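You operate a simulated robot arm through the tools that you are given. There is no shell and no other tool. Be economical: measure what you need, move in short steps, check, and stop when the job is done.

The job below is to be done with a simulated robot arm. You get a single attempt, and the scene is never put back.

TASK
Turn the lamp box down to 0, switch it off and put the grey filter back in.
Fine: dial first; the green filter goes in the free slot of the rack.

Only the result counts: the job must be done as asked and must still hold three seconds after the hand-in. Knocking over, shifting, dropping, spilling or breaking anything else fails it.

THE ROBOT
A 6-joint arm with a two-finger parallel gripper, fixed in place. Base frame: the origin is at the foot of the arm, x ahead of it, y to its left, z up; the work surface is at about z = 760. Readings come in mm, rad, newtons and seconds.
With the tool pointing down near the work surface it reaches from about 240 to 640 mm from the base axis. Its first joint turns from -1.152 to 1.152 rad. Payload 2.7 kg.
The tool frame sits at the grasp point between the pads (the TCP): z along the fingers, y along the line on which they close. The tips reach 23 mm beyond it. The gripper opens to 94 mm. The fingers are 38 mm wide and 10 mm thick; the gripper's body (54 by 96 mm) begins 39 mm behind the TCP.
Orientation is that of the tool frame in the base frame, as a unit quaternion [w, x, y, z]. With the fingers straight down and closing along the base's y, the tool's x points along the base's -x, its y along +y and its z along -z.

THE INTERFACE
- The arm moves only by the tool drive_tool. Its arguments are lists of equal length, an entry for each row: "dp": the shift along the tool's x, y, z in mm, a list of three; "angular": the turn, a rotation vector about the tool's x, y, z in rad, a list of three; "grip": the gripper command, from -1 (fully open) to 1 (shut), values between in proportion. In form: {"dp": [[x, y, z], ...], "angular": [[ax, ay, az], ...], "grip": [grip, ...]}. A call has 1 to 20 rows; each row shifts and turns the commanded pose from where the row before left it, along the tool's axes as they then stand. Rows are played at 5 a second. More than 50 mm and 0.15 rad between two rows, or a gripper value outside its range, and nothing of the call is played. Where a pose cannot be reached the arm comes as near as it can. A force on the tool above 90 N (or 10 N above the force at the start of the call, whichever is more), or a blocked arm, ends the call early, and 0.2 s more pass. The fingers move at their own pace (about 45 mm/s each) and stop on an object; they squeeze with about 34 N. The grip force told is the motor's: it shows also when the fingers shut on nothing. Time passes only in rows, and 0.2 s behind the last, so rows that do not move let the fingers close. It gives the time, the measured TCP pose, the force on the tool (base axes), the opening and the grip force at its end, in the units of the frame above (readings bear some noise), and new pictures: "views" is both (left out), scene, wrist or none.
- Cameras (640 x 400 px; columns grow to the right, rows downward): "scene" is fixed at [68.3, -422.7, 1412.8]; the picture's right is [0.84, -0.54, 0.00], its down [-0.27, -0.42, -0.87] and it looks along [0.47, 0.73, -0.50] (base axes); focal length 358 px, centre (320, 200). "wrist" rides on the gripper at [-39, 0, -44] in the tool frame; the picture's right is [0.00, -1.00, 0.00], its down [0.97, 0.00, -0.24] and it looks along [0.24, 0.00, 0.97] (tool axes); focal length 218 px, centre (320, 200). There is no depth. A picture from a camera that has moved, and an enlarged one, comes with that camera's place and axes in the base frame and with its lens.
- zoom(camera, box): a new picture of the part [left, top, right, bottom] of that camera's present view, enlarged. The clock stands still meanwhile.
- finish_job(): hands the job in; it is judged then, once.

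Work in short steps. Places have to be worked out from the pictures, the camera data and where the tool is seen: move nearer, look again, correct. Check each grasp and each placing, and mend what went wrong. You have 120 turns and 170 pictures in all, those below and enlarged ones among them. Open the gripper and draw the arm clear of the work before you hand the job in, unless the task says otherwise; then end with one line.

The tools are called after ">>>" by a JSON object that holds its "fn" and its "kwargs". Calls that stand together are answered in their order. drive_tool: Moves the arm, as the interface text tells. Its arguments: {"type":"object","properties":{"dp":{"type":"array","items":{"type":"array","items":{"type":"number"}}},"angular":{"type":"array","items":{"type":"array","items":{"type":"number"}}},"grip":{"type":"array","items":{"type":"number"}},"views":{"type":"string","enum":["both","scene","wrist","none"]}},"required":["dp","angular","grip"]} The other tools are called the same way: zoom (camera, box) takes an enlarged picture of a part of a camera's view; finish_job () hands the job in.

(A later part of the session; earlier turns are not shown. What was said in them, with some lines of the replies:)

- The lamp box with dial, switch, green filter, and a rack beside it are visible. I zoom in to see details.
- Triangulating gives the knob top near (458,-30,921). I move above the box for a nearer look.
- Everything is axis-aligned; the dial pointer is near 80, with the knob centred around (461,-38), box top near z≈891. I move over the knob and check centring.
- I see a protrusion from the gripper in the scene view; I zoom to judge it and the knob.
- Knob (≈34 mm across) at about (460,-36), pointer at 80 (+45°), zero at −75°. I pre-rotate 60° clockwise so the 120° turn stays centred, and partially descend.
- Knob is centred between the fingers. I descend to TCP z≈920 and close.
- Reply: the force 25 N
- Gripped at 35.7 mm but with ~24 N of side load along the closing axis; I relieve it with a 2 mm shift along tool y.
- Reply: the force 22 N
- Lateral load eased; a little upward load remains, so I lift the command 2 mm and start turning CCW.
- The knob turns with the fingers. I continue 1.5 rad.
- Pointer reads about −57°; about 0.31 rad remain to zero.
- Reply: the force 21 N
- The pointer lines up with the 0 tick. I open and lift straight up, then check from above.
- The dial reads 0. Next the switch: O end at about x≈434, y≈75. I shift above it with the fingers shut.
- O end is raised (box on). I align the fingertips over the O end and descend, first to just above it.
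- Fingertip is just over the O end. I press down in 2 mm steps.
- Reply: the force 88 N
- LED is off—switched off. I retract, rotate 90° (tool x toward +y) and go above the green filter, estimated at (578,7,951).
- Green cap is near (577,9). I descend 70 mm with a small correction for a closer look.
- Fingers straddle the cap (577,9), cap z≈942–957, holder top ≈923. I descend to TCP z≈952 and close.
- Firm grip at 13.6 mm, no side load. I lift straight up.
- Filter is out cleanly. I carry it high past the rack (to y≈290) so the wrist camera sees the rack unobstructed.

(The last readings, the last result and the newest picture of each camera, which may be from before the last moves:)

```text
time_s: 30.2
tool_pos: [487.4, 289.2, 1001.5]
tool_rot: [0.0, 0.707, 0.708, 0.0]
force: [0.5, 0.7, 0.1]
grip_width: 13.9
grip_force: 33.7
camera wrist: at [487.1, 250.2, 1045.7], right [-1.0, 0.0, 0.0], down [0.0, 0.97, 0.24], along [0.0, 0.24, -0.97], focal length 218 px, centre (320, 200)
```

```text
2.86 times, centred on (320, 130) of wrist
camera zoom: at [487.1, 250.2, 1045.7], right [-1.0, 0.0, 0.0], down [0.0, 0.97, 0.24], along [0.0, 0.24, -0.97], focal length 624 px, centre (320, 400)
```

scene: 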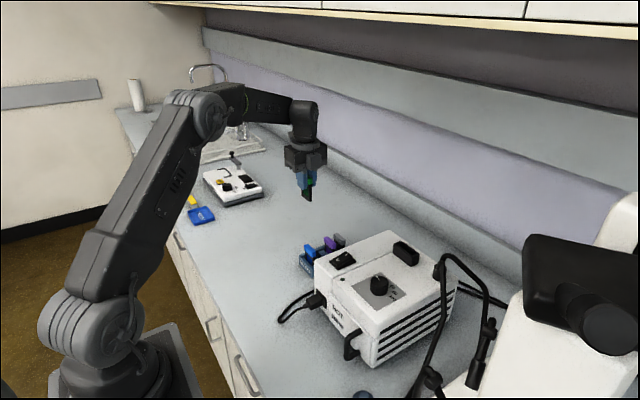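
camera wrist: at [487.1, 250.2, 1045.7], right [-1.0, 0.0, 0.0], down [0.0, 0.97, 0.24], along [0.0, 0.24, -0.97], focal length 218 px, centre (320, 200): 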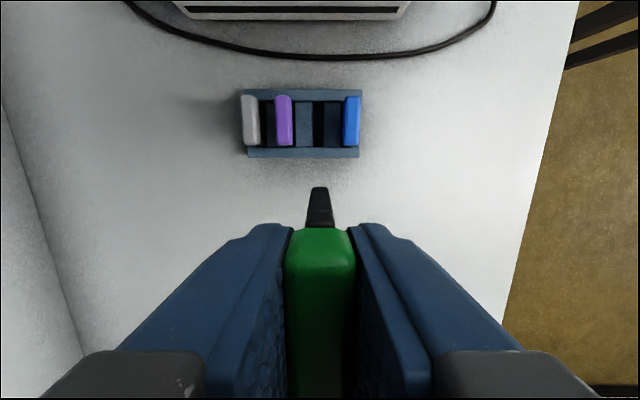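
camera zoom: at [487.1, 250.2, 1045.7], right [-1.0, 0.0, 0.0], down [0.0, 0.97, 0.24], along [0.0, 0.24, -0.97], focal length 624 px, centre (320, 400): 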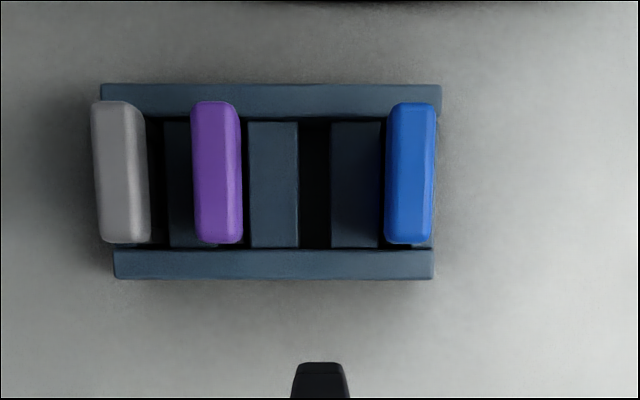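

Rack slots triangulate to x≈553.5, 521.5, 489.2 (free), 457; y≈226.6, cap tops ≈827; the filter hangs 61 mm below TCP. I hover over the free slot at TCP z≈895.

>>> {"fn": "drive_tool", "kwargs": {"dp": [[-31.3, 0, 0], [-31.3, 0.5, 0], [0, 0, 35], [0, 0, 35], [0, 0, 36], [0, 0, 0], [0, 0, 0]], "angular": [[0, 0, 0], [0, 0, 0], [0, 0, 0], [0, 0, 0], [0, 0, 0], [0, 0, 0], [0, 0, 0]], "grip": [1, 1, 1, 1, 1, 1, 1]}}

>>> {"fn": "zoom", "kwargs": {"camera": "scene", "box": [270, 180, 390, 290]}}

>>> {"fn": "zoom", "kwargs": {"camera": "wrist", "box": [240, 120, 400, 260]}}

```text
time_s: 31.8
tool_pos: [488.8, 227.7, 896.8]
tool_rot: [0.0, 0.707, 0.708, -0.001]
force: [-0.3, 0.2, -0.7]
grip_width: 13.7
grip_force: 33.7
camera wrist: at [488.6, 187.5, 940.3], right [-1.0, 0.0, 0.0], down [0.0, 0.97, 0.24], along [0.0, 0.24, -0.97], focal length 218 px, centre (320, 200)
```

scene: 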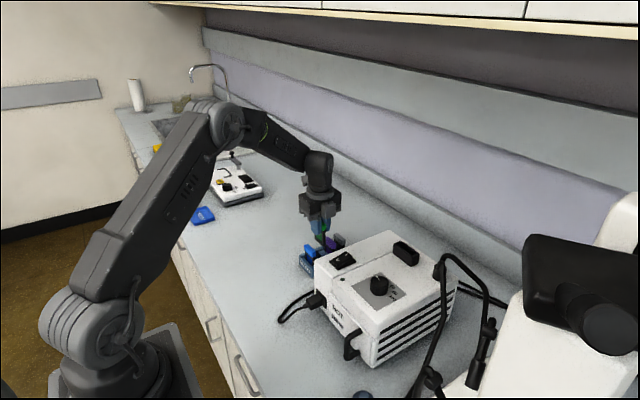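
wrist: 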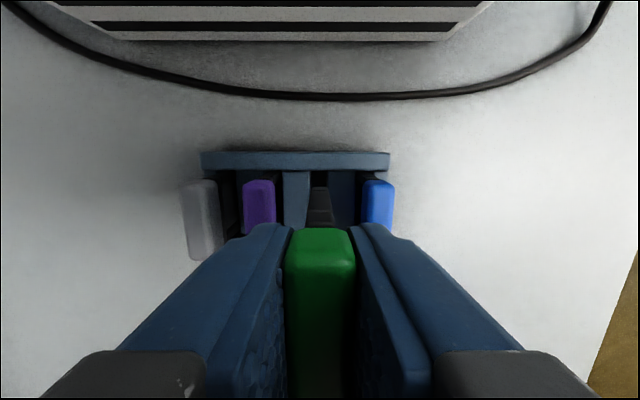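

```text
3.64 times, centred on (330, 235) of scene
camera zoom: at [68.3, -422.7, 1412.8], right [0.84, -0.54, 0.0], down [-0.27, -0.42, -0.87], along [0.47, 0.73, -0.5], focal length 1304 px, centre (284, 73)
```

zoom: 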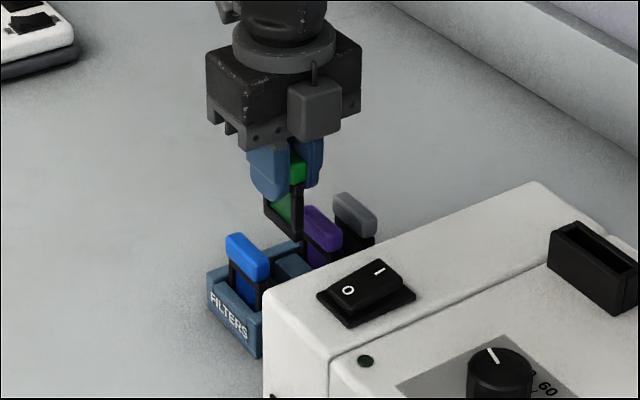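

```text
2.86 times, centred on (320, 190) of wrist
camera zoom: at [488.6, 187.5, 940.3], right [-1.0, 0.0, 0.0], down [0.0, 0.97, 0.24], along [0.0, 0.24, -0.97], focal length 624 px, centre (320, 229)
```

zoom: 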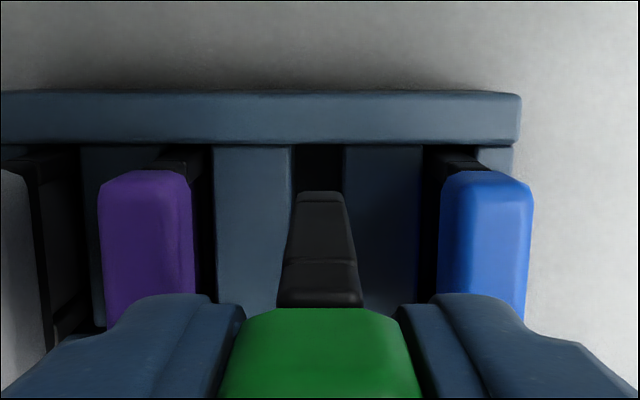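

Slot is aligned (offset ≈0.6 mm, clearance ≈±2 mm). I lower to about z=835.

>>> {"fn": "drive_tool", "kwargs": {"dp": [[0, 0.6, 10], [0, 0, 12], [0, 0, 12], [0, 0, 12], [0, 0, 8], [0, 0, 6], [0, 0, 0]], "angular": [[0, 0, 0], [0, 0, 0], [0, 0, 0], [0, 0, 0], [0, 0, 0], [0, 0, 0], [0, 0, 0]], "grip": [1, 1, 1, 1, 1, 1, 1]}}

>>> {"fn": "zoom", "kwargs": {"camera": "scene", "box": [270, 180, 390, 290]}}

```text
time_s: 33.4
tool_pos: [490.1, 227.4, 836.8]
tool_rot: [0.0, 0.706, 0.708, 0.001]
force: [0.6, 0.9, -0.1]
grip_width: 13.8
grip_force: 34.1
camera wrist: at [490.2, 187.6, 880.5], right [-1.0, 0.0, 0.0], down [0.0, 0.97, 0.24], along [0.0, 0.24, -0.97], focal length 218 px, centre (320, 200)
```

scene: 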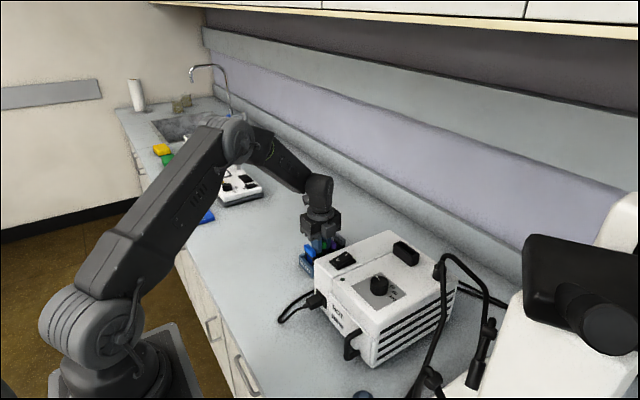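
wrist: 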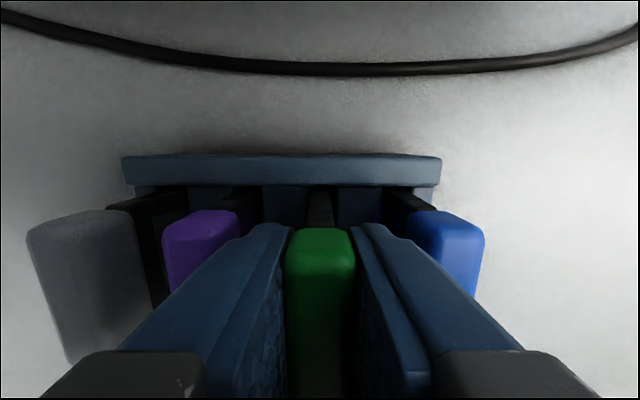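

```text
3.64 times, centred on (330, 235) of scene
camera zoom: at [68.3, -422.7, 1412.8], right [0.84, -0.54, 0.0], down [-0.27, -0.42, -0.87], along [0.47, 0.73, -0.5], focal length 1304 px, centre (284, 73)
```

zoom: 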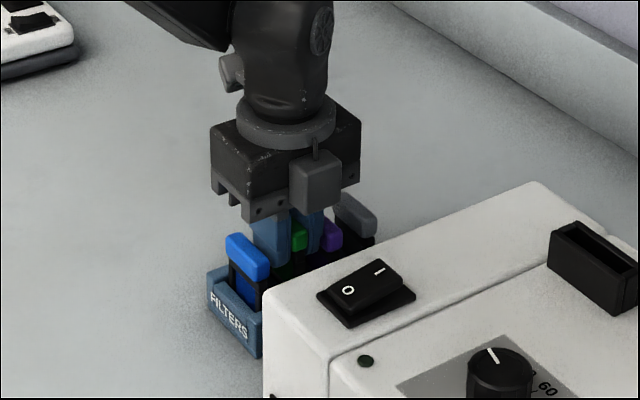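

Inserted without force. I continue in 2 mm steps.

>>> {"fn": "drive_tool", "kwargs": {"dp": [[0, 0, 2], [0, 0, 2], [0, 0, 2], [0, 0, 2], [0, 0, 0]], "angular": [[0, 0, 0], [0, 0, 0], [0, 0, 0], [0, 0, 0], [0, 0, 0]], "grip": [1, 1, 1, 1, 1], "views": "none"}}

```text
time_s: 34.6
tool_pos: [489.5, 228.0, 828.4]
tool_rot: [0.0, 0.706, 0.708, 0.0]
force: [0.2, -0.6, -0.3]
grip_width: 14.0
grip_force: 33.6
```

>>> {"fn": "drive_tool", "kwargs": {"dp": [[0, 0, 1.5], [0, 0, 1.5], [0, 0, 0]], "angular": [[0, 0, 0], [0, 0, 0], [0, 0, 0]], "grip": [1, 1, 1], "views": "wrist"}}

```text
time_s: 35.4
tool_pos: [489.9, 226.3, 824.8]
tool_rot: [0.0, 0.706, 0.708, 0.0]
force: [0.0, -0.6, -0.5]
grip_width: 13.8
grip_force: 33.9
camera wrist: at [490.0, 187.1, 868.6], right [-1.0, 0.0, 0.0], down [0.0, 0.97, 0.24], along [0.0, 0.24, -0.97], focal length 218 px, centre (320, 200)
```

wrist: 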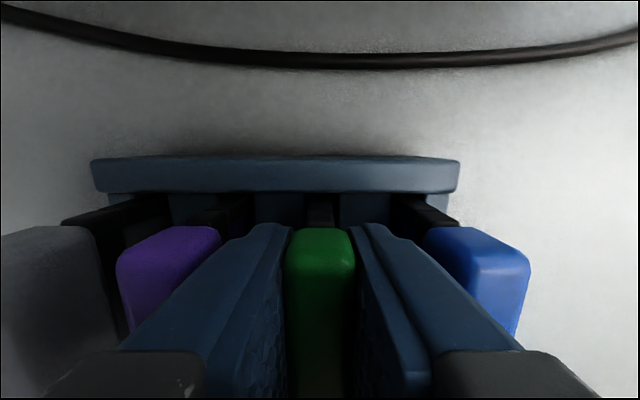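

Cap heights nearly match; continue in 1 mm steps to feel the bottom.

>>> {"fn": "drive_tool", "kwargs": {"dp": [[0, 0, 1], [0, 0, 1], [0, 0, 0]], "angular": [[0, 0, 0], [0, 0, 0], [0, 0, 0]], "grip": [1, 1, 1], "views": "none"}}

```text
time_s: 36.2
tool_pos: [489.8, 227.6, 822.8]
tool_rot: [0.001, 0.707, 0.708, 0.001]
force: [0.2, -0.9, 3.5]
grip_width: 13.7
grip_force: 34.1
```

Bottom contact felt (3.5 N). I release with a narrow opening (≈24 mm) and lift.

>>> {"fn": "drive_tool", "kwargs": {"dp": [[0, 0, 0], [0, 0, 0], [0, 0, 0], [0, 0, -10], [0, 0, -20], [0, 0, -40], [0, 0, -40], [0, 0, 0]], "angular": [[0, 0, 0], [0, 0, 0], [0, 0, 0], [0, 0, 0], [0, 0, 0], [0, 0, 0], [0, 0, 0], [0, 0, 0]], "grip": [0.49, 0.49, 0.49, 0.49, 0.49, 0.49, 0.49, 0.49]}}

>>> {"fn": "zoom", "kwargs": {"camera": "scene", "box": [270, 180, 390, 290]}}

```text
time_s: 38.0
tool_pos: [491.4, 228.0, 934.5]
tool_rot: [0.0, 0.707, 0.707, -0.001]
force: [0.0, -0.6, -0.2]
grip_width: 24.0
grip_force: 0.0
camera wrist: at [491.4, 187.9, 977.8], right [-1.0, 0.0, 0.0], down [0.0, 0.97, 0.24], along [0.0, 0.24, -0.97], focal length 218 px, centre (320, 200)
```

scene: 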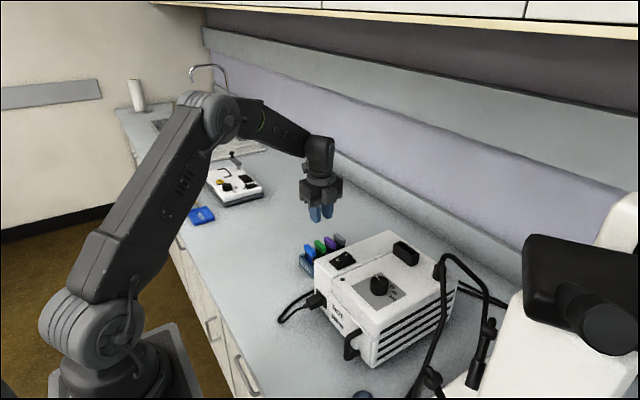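
wrist: 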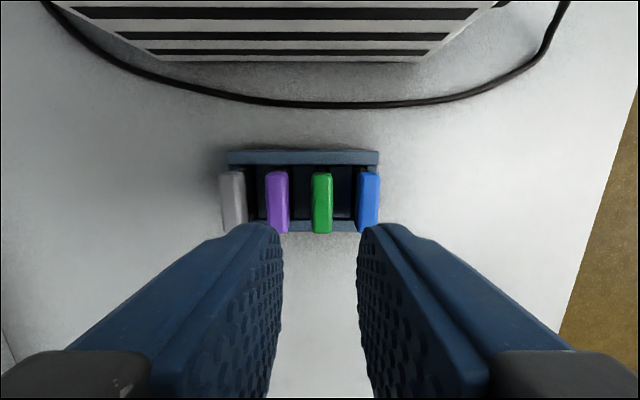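

```text
3.64 times, centred on (330, 235) of scene
camera zoom: at [68.3, -422.7, 1412.8], right [0.84, -0.54, 0.0], down [-0.27, -0.42, -0.87], along [0.47, 0.73, -0.5], focal length 1304 px, centre (284, 73)
```

zoom: 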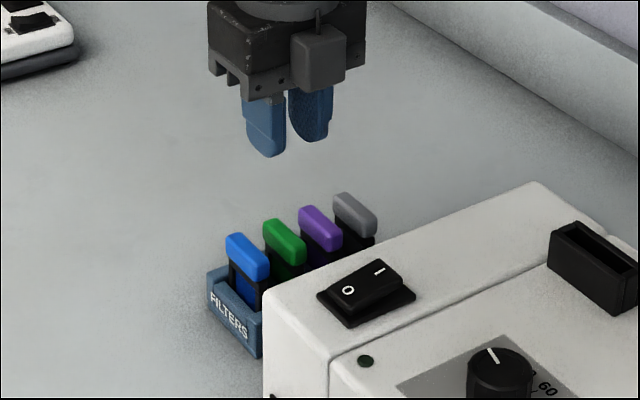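

Green is seated like its neighbours. I move over the grey filter (x≈554).

>>> {"fn": "drive_tool", "kwargs": {"dp": [[0, 32, 0], [0, 32, 0], [0, 0, 40], [0, 0, 0], [0, 0, 0]], "angular": [[0, 0, 0], [0, 0, 0], [0, 0, 0], [0, 0, 0], [0, 0, 0]], "grip": [0.49, 0.49, 0.49, 0.49, 0.49]}}

>>> {"fn": "zoom", "kwargs": {"camera": "wrist", "box": [240, 120, 400, 260]}}

```text
time_s: 39.2
tool_pos: [555.0, 227.8, 893.0]
tool_rot: [0.001, 0.706, 0.708, 0.0]
force: [0.2, -0.6, 0.2]
grip_width: 24.3
grip_force: 0.0
camera wrist: at [555.0, 188.0, 936.7], right [-1.0, 0.0, 0.0], down [0.0, 0.97, 0.24], along [0.0, 0.24, -0.97], focal length 218 px, centre (320, 200)
```

scene: 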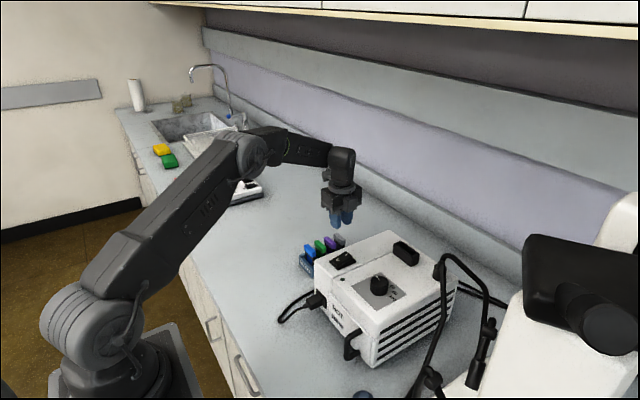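
wrist: 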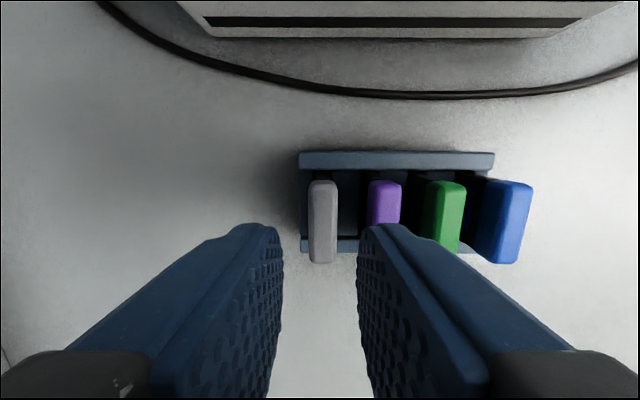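

```text
2.86 times, centred on (320, 190) of wrist
camera zoom: at [555.0, 188.0, 936.7], right [-1.0, 0.0, 0.0], down [0.0, 0.97, 0.24], along [0.0, 0.24, -0.97], focal length 624 px, centre (320, 229)
```

zoom: 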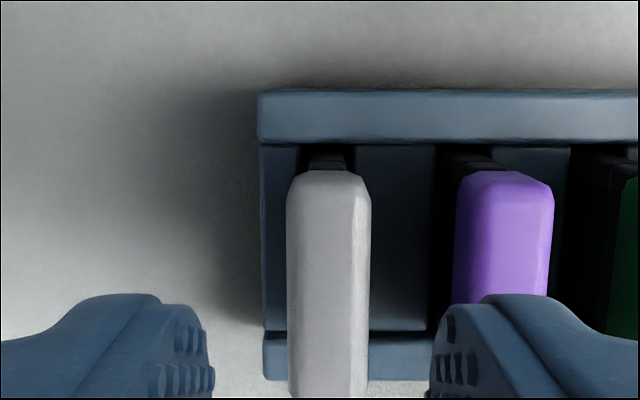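

Grey cap is 1.4 mm toward −x of centre; I correct, descend to TCP z≈824 and close.

>>> {"fn": "drive_tool", "kwargs": {"dp": [[0, -1.4, 20], [0, 0, 15], [0, 0, 15], [0, 0, 10], [0, 0, 9], [0, 0, 0], [0, 0, 0]], "angular": [[0, 0, 0], [0, 0, 0], [0, 0, 0], [0, 0, 0], [0, 0, 0], [0, 0, 0], [0, 0, 0]], "grip": [0.49, 0.49, 0.49, 0.49, 0.49, 0.49, 0.49]}}

```text
time_s: 40.8
tool_pos: [551.4, 229.3, 822.8]
tool_rot: [0.0, 0.706, 0.708, 0.0]
force: [-0.2, 0.5, -0.3]
grip_width: 23.9
grip_force: 0.1
camera wrist: at [551.8, 188.1, 866.7], right [-1.0, 0.0, 0.0], down [0.0, 0.97, 0.24], along [0.0, 0.24, -0.97], focal length 218 px, centre (320, 200)
```

scene: 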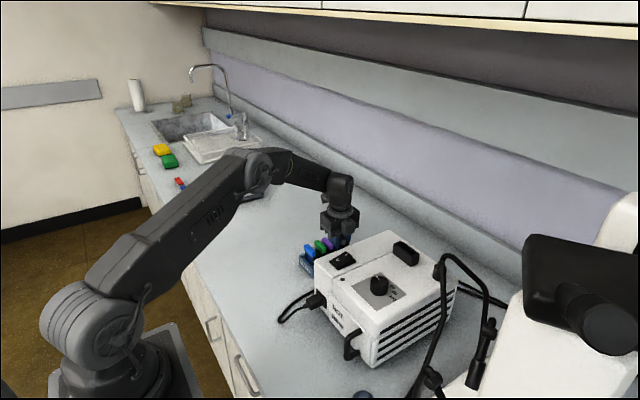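
wrist: 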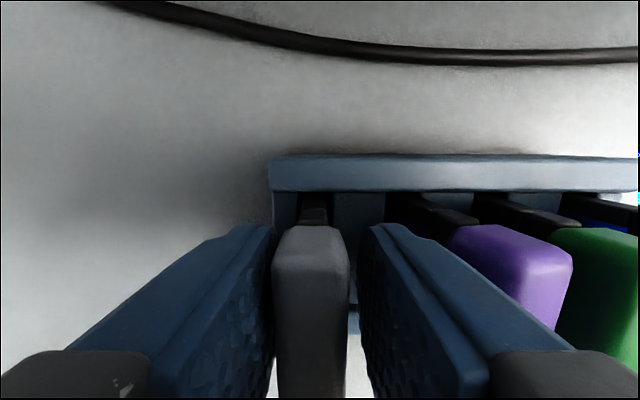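

The cap sits ~2 mm toward +x between the fingers; I recentre and close.

>>> {"fn": "drive_tool", "kwargs": {"dp": [[0, 1.8, 0], [0, 0, 0], [0, 0, 0], [0, 0, 0], [0, 0, 0]], "angular": [[0, 0, 0], [0, 0, 0], [0, 0, 0], [0, 0, 0], [0, 0, 0]], "grip": [0.49, 0.49, 1, 1, 1], "views": "wrist"}}

```text
time_s: 42.0
tool_pos: [553.3, 228.5, 823.7]
tool_rot: [0.0, 0.707, 0.708, 0.0]
force: [-0.4, 0.1, 0.6]
grip_width: 13.7
grip_force: 33.8
camera wrist: at [554.0, 188.2, 867.6], right [-1.0, 0.0, 0.0], down [0.0, 0.97, 0.24], along [0.0, 0.24, -0.97], focal length 218 px, centre (320, 200)
```

wrist: 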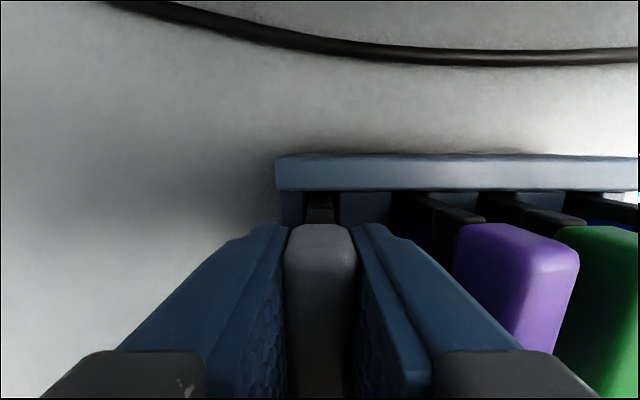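

Grey filter gripped (13.7 mm). I lift straight and carry it over to above the lamp holder.

>>> {"fn": "drive_tool", "kwargs": {"dp": [[0, 0, -10], [0, 0, -15], [0, 0, -25], [0, 0, -40], [0, 0, -40], [0, 0, -40], [0, 0, -30], [-36, 4, 0], [-36, 4, 0], [-36, 4, 0], [-36, 4, 0], [-36, 4, 0], [-37, 3, 0], [0, 0, 0], [0, 0, 0]], "angular": [[0, 0, 0], [0, 0, 0], [0, 0, 0], [0, 0, 0], [0, 0, 0], [0, 0, 0], [0, 0, 0], [0, 0, 0], [0, 0, 0], [0, 0, 0], [0, 0, 0], [0, 0, 0], [0, 0, 0], [0, 0, 0], [0, 0, 0]], "grip": [1, 1, 1, 1, 1, 1, 1, 1, 1, 1, 1, 1, 1, 1, 1]}}

>>> {"fn": "zoom", "kwargs": {"camera": "wrist", "box": [240, 120, 400, 260]}}

>>> {"fn": "zoom", "kwargs": {"camera": "scene", "box": [350, 150, 470, 280]}}

```text
time_s: 45.2
tool_pos: [577.1, 11.4, 1025.6]
tool_rot: [0.0, 0.707, 0.707, 0.0]
force: [-0.6, 0.6, -0.1]
grip_width: 13.8
grip_force: 34.1
camera wrist: at [576.5, -28.2, 1070.1], right [-1.0, 0.0, 0.0], down [0.0, 0.97, 0.24], along [0.0, 0.24, -0.97], focal length 218 px, centre (320, 200)
```

scene: 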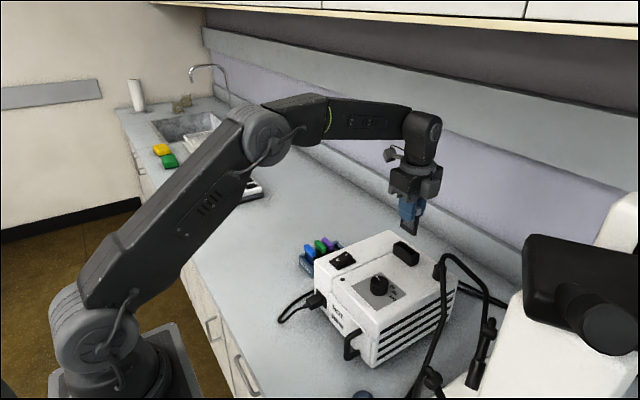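
wrist: 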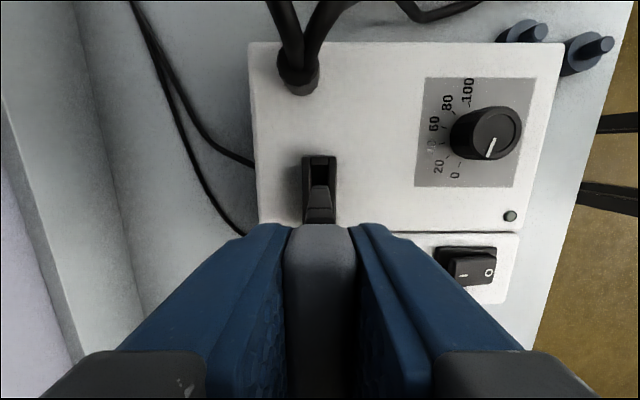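

```text
2.86 times, centred on (320, 190) of wrist
camera zoom: at [576.5, -28.2, 1070.1], right [-1.0, 0.0, 0.0], down [0.0, 0.97, 0.24], along [0.0, 0.24, -0.97], focal length 624 px, centre (320, 229)
```

zoom: 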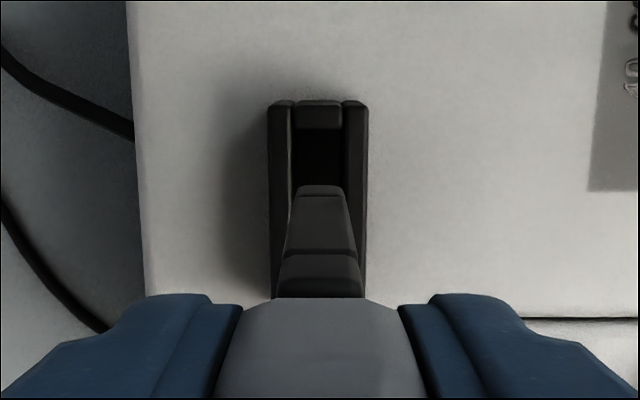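

```text
3.08 times, centred on (410, 215) of scene
camera zoom: at [68.3, -422.8, 1412.8], right [0.84, -0.54, 0.0], down [-0.27, -0.42, -0.87], along [0.47, 0.73, -0.5], focal length 1103 px, centre (43, 154)
```

zoom: 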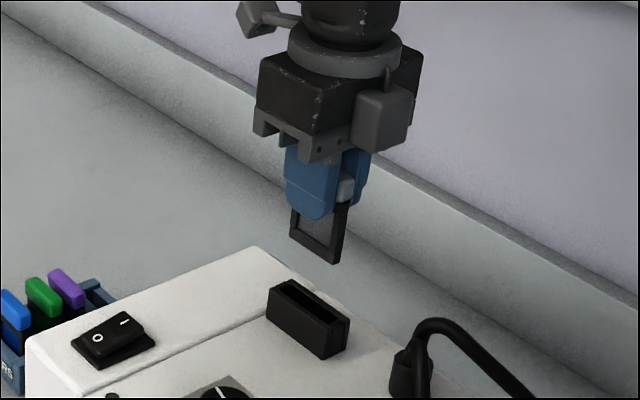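

Frame lines up with the holder slot to ~0.6 mm in x; y needs about −1.5 mm. I correct and lower to just above the slot.

>>> {"fn": "drive_tool", "kwargs": {"dp": [[-1.5, 0.6, 15], [0, 0, 15], [0, 0, 5], [0, 0, 0], [0, 0, 0]], "angular": [[0, 0, 0], [0, 0, 0], [0, 0, 0], [0, 0, 0], [0, 0, 0]], "grip": [1, 1, 1, 1, 1], "views": "wrist"}}

>>> {"fn": "zoom", "kwargs": {"camera": "wrist", "box": [260, 130, 380, 240]}}

>>> {"fn": "zoom", "kwargs": {"camera": "scene", "box": [370, 190, 450, 270]}}

```text
time_s: 46.4
tool_pos: [576.9, 9.6, 990.7]
tool_rot: [0.001, 0.706, 0.708, 0.0]
force: [0.7, 0.4, -0.4]
grip_width: 13.7
grip_force: 34.0
camera wrist: at [577.7, -29.8, 1034.0], right [-1.0, 0.0, 0.0], down [0.0, 0.97, 0.24], along [0.0, 0.24, -0.97], focal length 218 px, centre (320, 200)
```

wrist: 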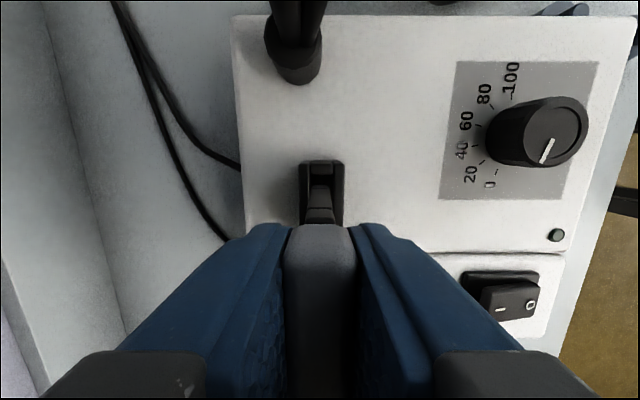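

```text
3.64 times, centred on (320, 185) of wrist
camera zoom: at [577.7, -29.8, 1034.0], right [-1.0, 0.0, 0.0], down [0.0, 0.97, 0.24], along [0.0, 0.24, -0.97], focal length 794 px, centre (320, 254)
```

zoom: 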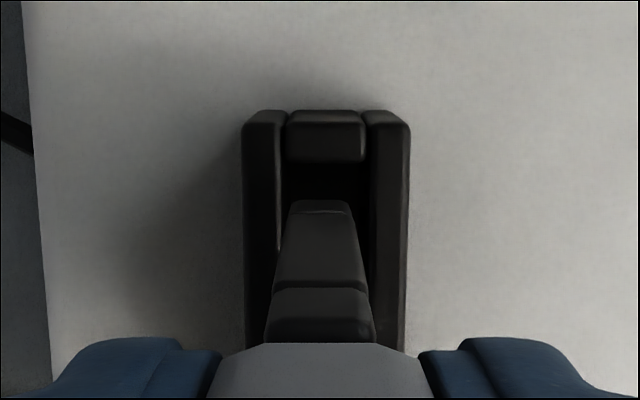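

```text
5.00 times, centred on (410, 230) of scene
camera zoom: at [68.3, -422.7, 1412.8], right [0.84, -0.54, 0.0], down [-0.27, -0.42, -0.87], along [0.47, 0.73, -0.5], focal length 1792 px, centre (-130, 50)
```

zoom: 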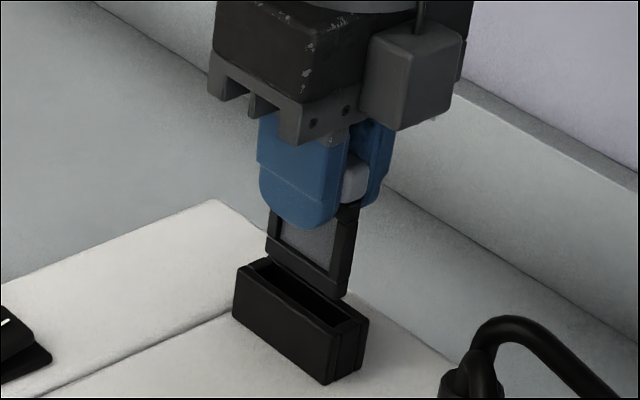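

Small fine correction (−1 mm y, −0.5 mm x), then I lower into the slot.

>>> {"fn": "drive_tool", "kwargs": {"dp": [[-1, -0.5, 2], [0, 0, 5], [0, 0, 5], [0, 0, 5], [0, 0, 0]], "angular": [[0, 0, 0], [0, 0, 0], [0, 0, 0], [0, 0, 0], [0, 0, 0]], "grip": [1, 1, 1, 1, 1], "views": "wrist"}}

>>> {"fn": "zoom", "kwargs": {"camera": "scene", "box": [370, 190, 450, 270]}}

```text
time_s: 47.6
tool_pos: [577.1, 9.6, 972.5]
tool_rot: [-0.001, 0.706, 0.708, 0.001]
force: [-0.5, 0.2, -0.5]
grip_width: 13.8
grip_force: 34.3
camera wrist: at [577.0, -30.7, 1016.5], right [-1.0, 0.0, 0.0], down [0.0, 0.97, 0.24], along [0.0, 0.24, -0.97], focal length 218 px, centre (320, 200)
```

wrist: 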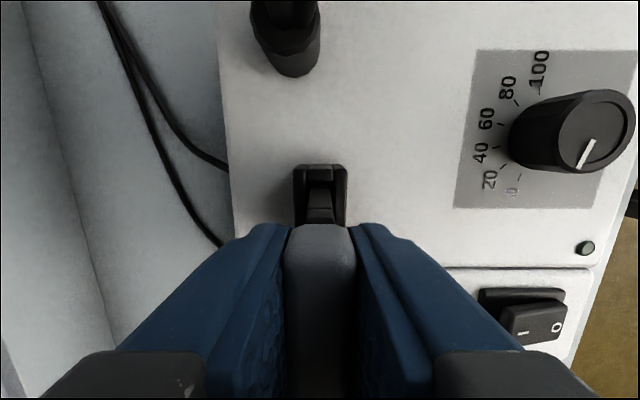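

```text
5.00 times, centred on (410, 230) of scene
camera zoom: at [68.3, -422.7, 1412.8], right [0.84, -0.54, 0.0], down [-0.27, -0.42, -0.87], along [0.47, 0.73, -0.5], focal length 1792 px, centre (-130, 50)
```

zoom: 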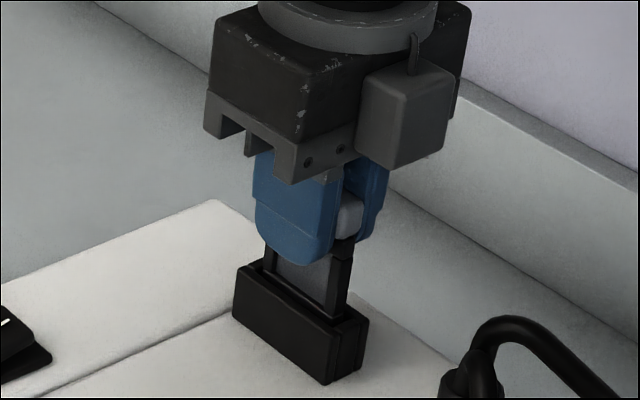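

The frame is entering the slot with no force. I continue down towards 954.

>>> {"fn": "drive_tool", "kwargs": {"dp": [[0, 0, 5], [0, 0, 5], [0, 0, 4], [0, 0, 3], [0, 0, 0]], "angular": [[0, 0, 0], [0, 0, 0], [0, 0, 0], [0, 0, 0], [0, 0, 0]], "grip": [1, 1, 1, 1, 1], "views": "none"}}

>>> {"fn": "drive_tool", "kwargs": {"dp": [[0, 0, 1], [0, 0, 0.5], [0, 0, 0]], "angular": [[0, 0, 0], [0, 0, 0], [0, 0, 0]], "grip": [1, 1, 1], "views": "wrist"}}

```text
time_s: 48.8
tool_pos: [576.9, 7.9, 954.3]
tool_rot: [0.0, 0.707, 0.707, 0.0]
force: [0.0, 0.3, -1.1]
grip_width: 13.8
grip_force: 34.9
```

```text
time_s: 49.6
tool_pos: [577.8, 10.2, 953.4]
tool_rot: [0.0, 0.707, 0.707, 0.0]
force: [-1.7, -0.7, 0.4]
grip_width: 13.7
grip_force: 33.8
camera wrist: at [577.1, -31.4, 997.5], right [-1.0, 0.0, 0.0], down [0.0, 0.97, 0.24], along [0.0, 0.24, -0.97], focal length 218 px, centre (320, 200)
```

wrist: 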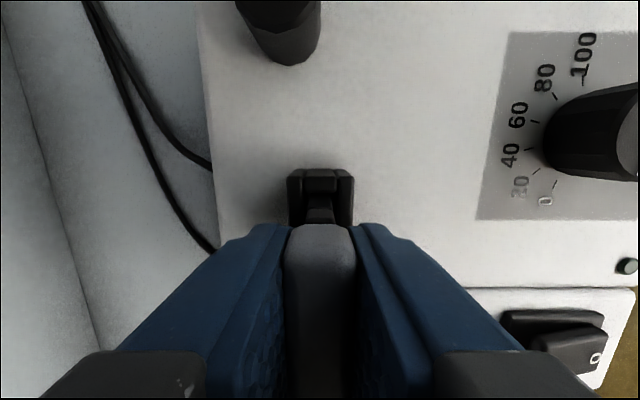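

Nearly at the reference height; I step down until bottom contact.

>>> {"fn": "drive_tool", "kwargs": {"dp": [[0, 0, 0.7], [0, 0, 0.7], [0, 0, 0]], "angular": [[0, 0, 0], [0, 0, 0], [0, 0, 0]], "grip": [1, 1, 1], "views": "none"}}

```text
time_s: 50.4
tool_pos: [577.6, 8.7, 952.2]
tool_rot: [0.0, 0.707, 0.707, 0.0]
force: [-0.3, 0.9, 3.4]
grip_width: 13.7
grip_force: 34.3
```

Contact (3.4 N) at the seated height. I release and lift clear.

>>> {"fn": "drive_tool", "kwargs": {"dp": [[0, 0, 0], [0, 0, 0], [0, 0, 0], [0, 0, -10], [0, 0, -20], [0, 0, -40], [0, 0, -40], [0, 0, -40], [0, 0, 0]], "angular": [[0, 0, 0], [0, 0, 0], [0, 0, 0], [0, 0, 0], [0, 0, 0], [0, 0, 0], [0, 0, 0], [0, 0, 0], [0, 0, 0]], "grip": [0.4, 0.4, 0.4, 0.4, 0.4, 0, 0, 0, 0]}}

>>> {"fn": "zoom", "kwargs": {"camera": "scene", "box": [290, 200, 460, 320]}}

>>> {"fn": "zoom", "kwargs": {"camera": "wrist", "box": [240, 60, 540, 260]}}

```text
time_s: 52.4
tool_pos: [576.1, 8.5, 1102.8]
tool_rot: [0.001, 0.707, 0.707, 0.0]
force: [-0.7, 0.5, 0.9]
grip_width: 47.1
grip_force: 0.0
camera wrist: at [575.9, -31.9, 1146.6], right [-1.0, 0.0, 0.0], down [0.0, 0.97, 0.24], along [0.0, 0.24, -0.97], focal length 218 px, centre (320, 200)
```

scene: 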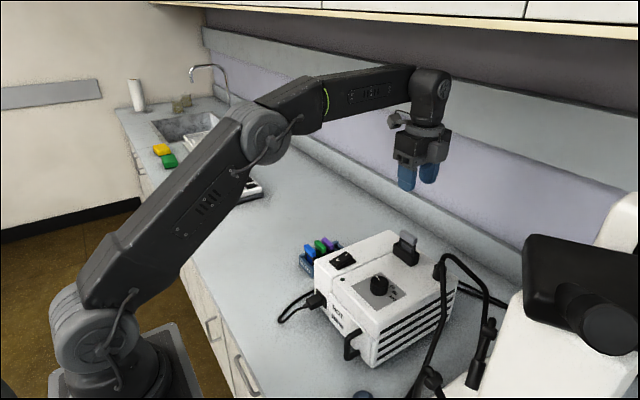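
wrist: 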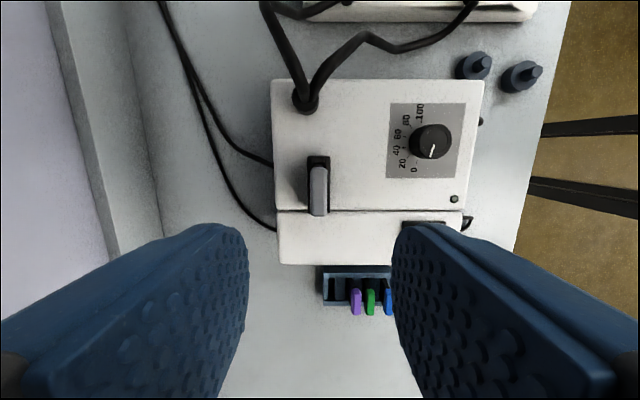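

```text
3.33 times, centred on (375, 260) of scene
camera zoom: at [68.3, -422.7, 1412.8], right [0.84, -0.54, 0.0], down [-0.27, -0.42, -0.87], along [0.47, 0.73, -0.5], focal length 1195 px, centre (137, 0)
```

zoom: 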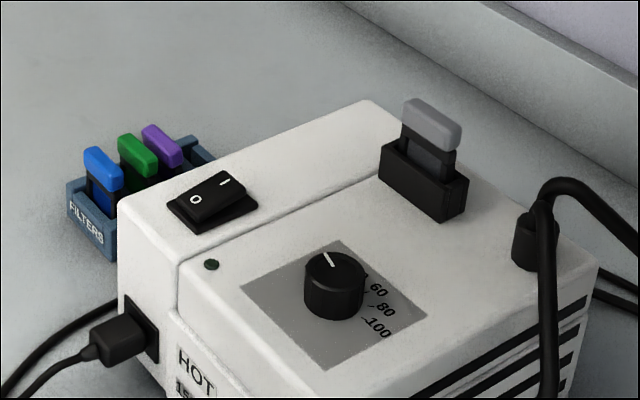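

```text
2.00 times, centred on (390, 160) of wrist
camera zoom: at [575.9, -31.9, 1146.6], right [-1.0, 0.0, 0.0], down [0.0, 0.97, 0.24], along [0.0, 0.24, -0.97], focal length 436 px, centre (180, 280)
```

zoom: 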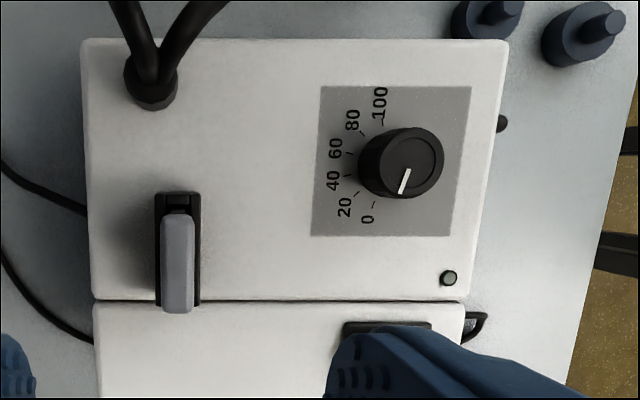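

Grey is seated in the lamp, green in the rack, LED off, dial at 0. I open the gripper fully and rise a bit more, then hand in.

>>> {"fn": "drive_tool", "kwargs": {"dp": [[0, 0, -30], [0, 0, -20], [0, 0, 0]], "angular": [[0, 0, 0], [0, 0, 0], [0, 0, 0]], "grip": [-1, -1, -1], "views": "scene"}}

```text
time_s: 53.2
tool_pos: [576.7, 7.0, 1152.3]
tool_rot: [0.0, 0.707, 0.707, 0.0]
force: [-0.2, -0.2, 0.4]
grip_width: 94.0
grip_force: 0.2
```

scene: 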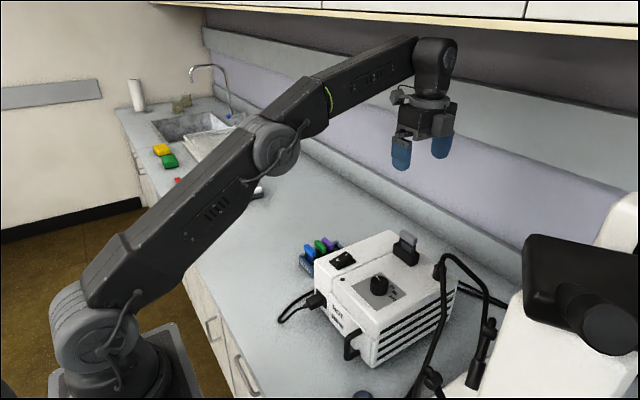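

All looks as asked and the arm is clear; I hand the job in.

>>> {"fn": "finish_job", "kwargs": {}}

```text
The job is handed in.
```

The lamp box dial is at 0, the box is switched off (LED dark), the grey filter is in the lamp, and the green filter is in the rack's free slot.
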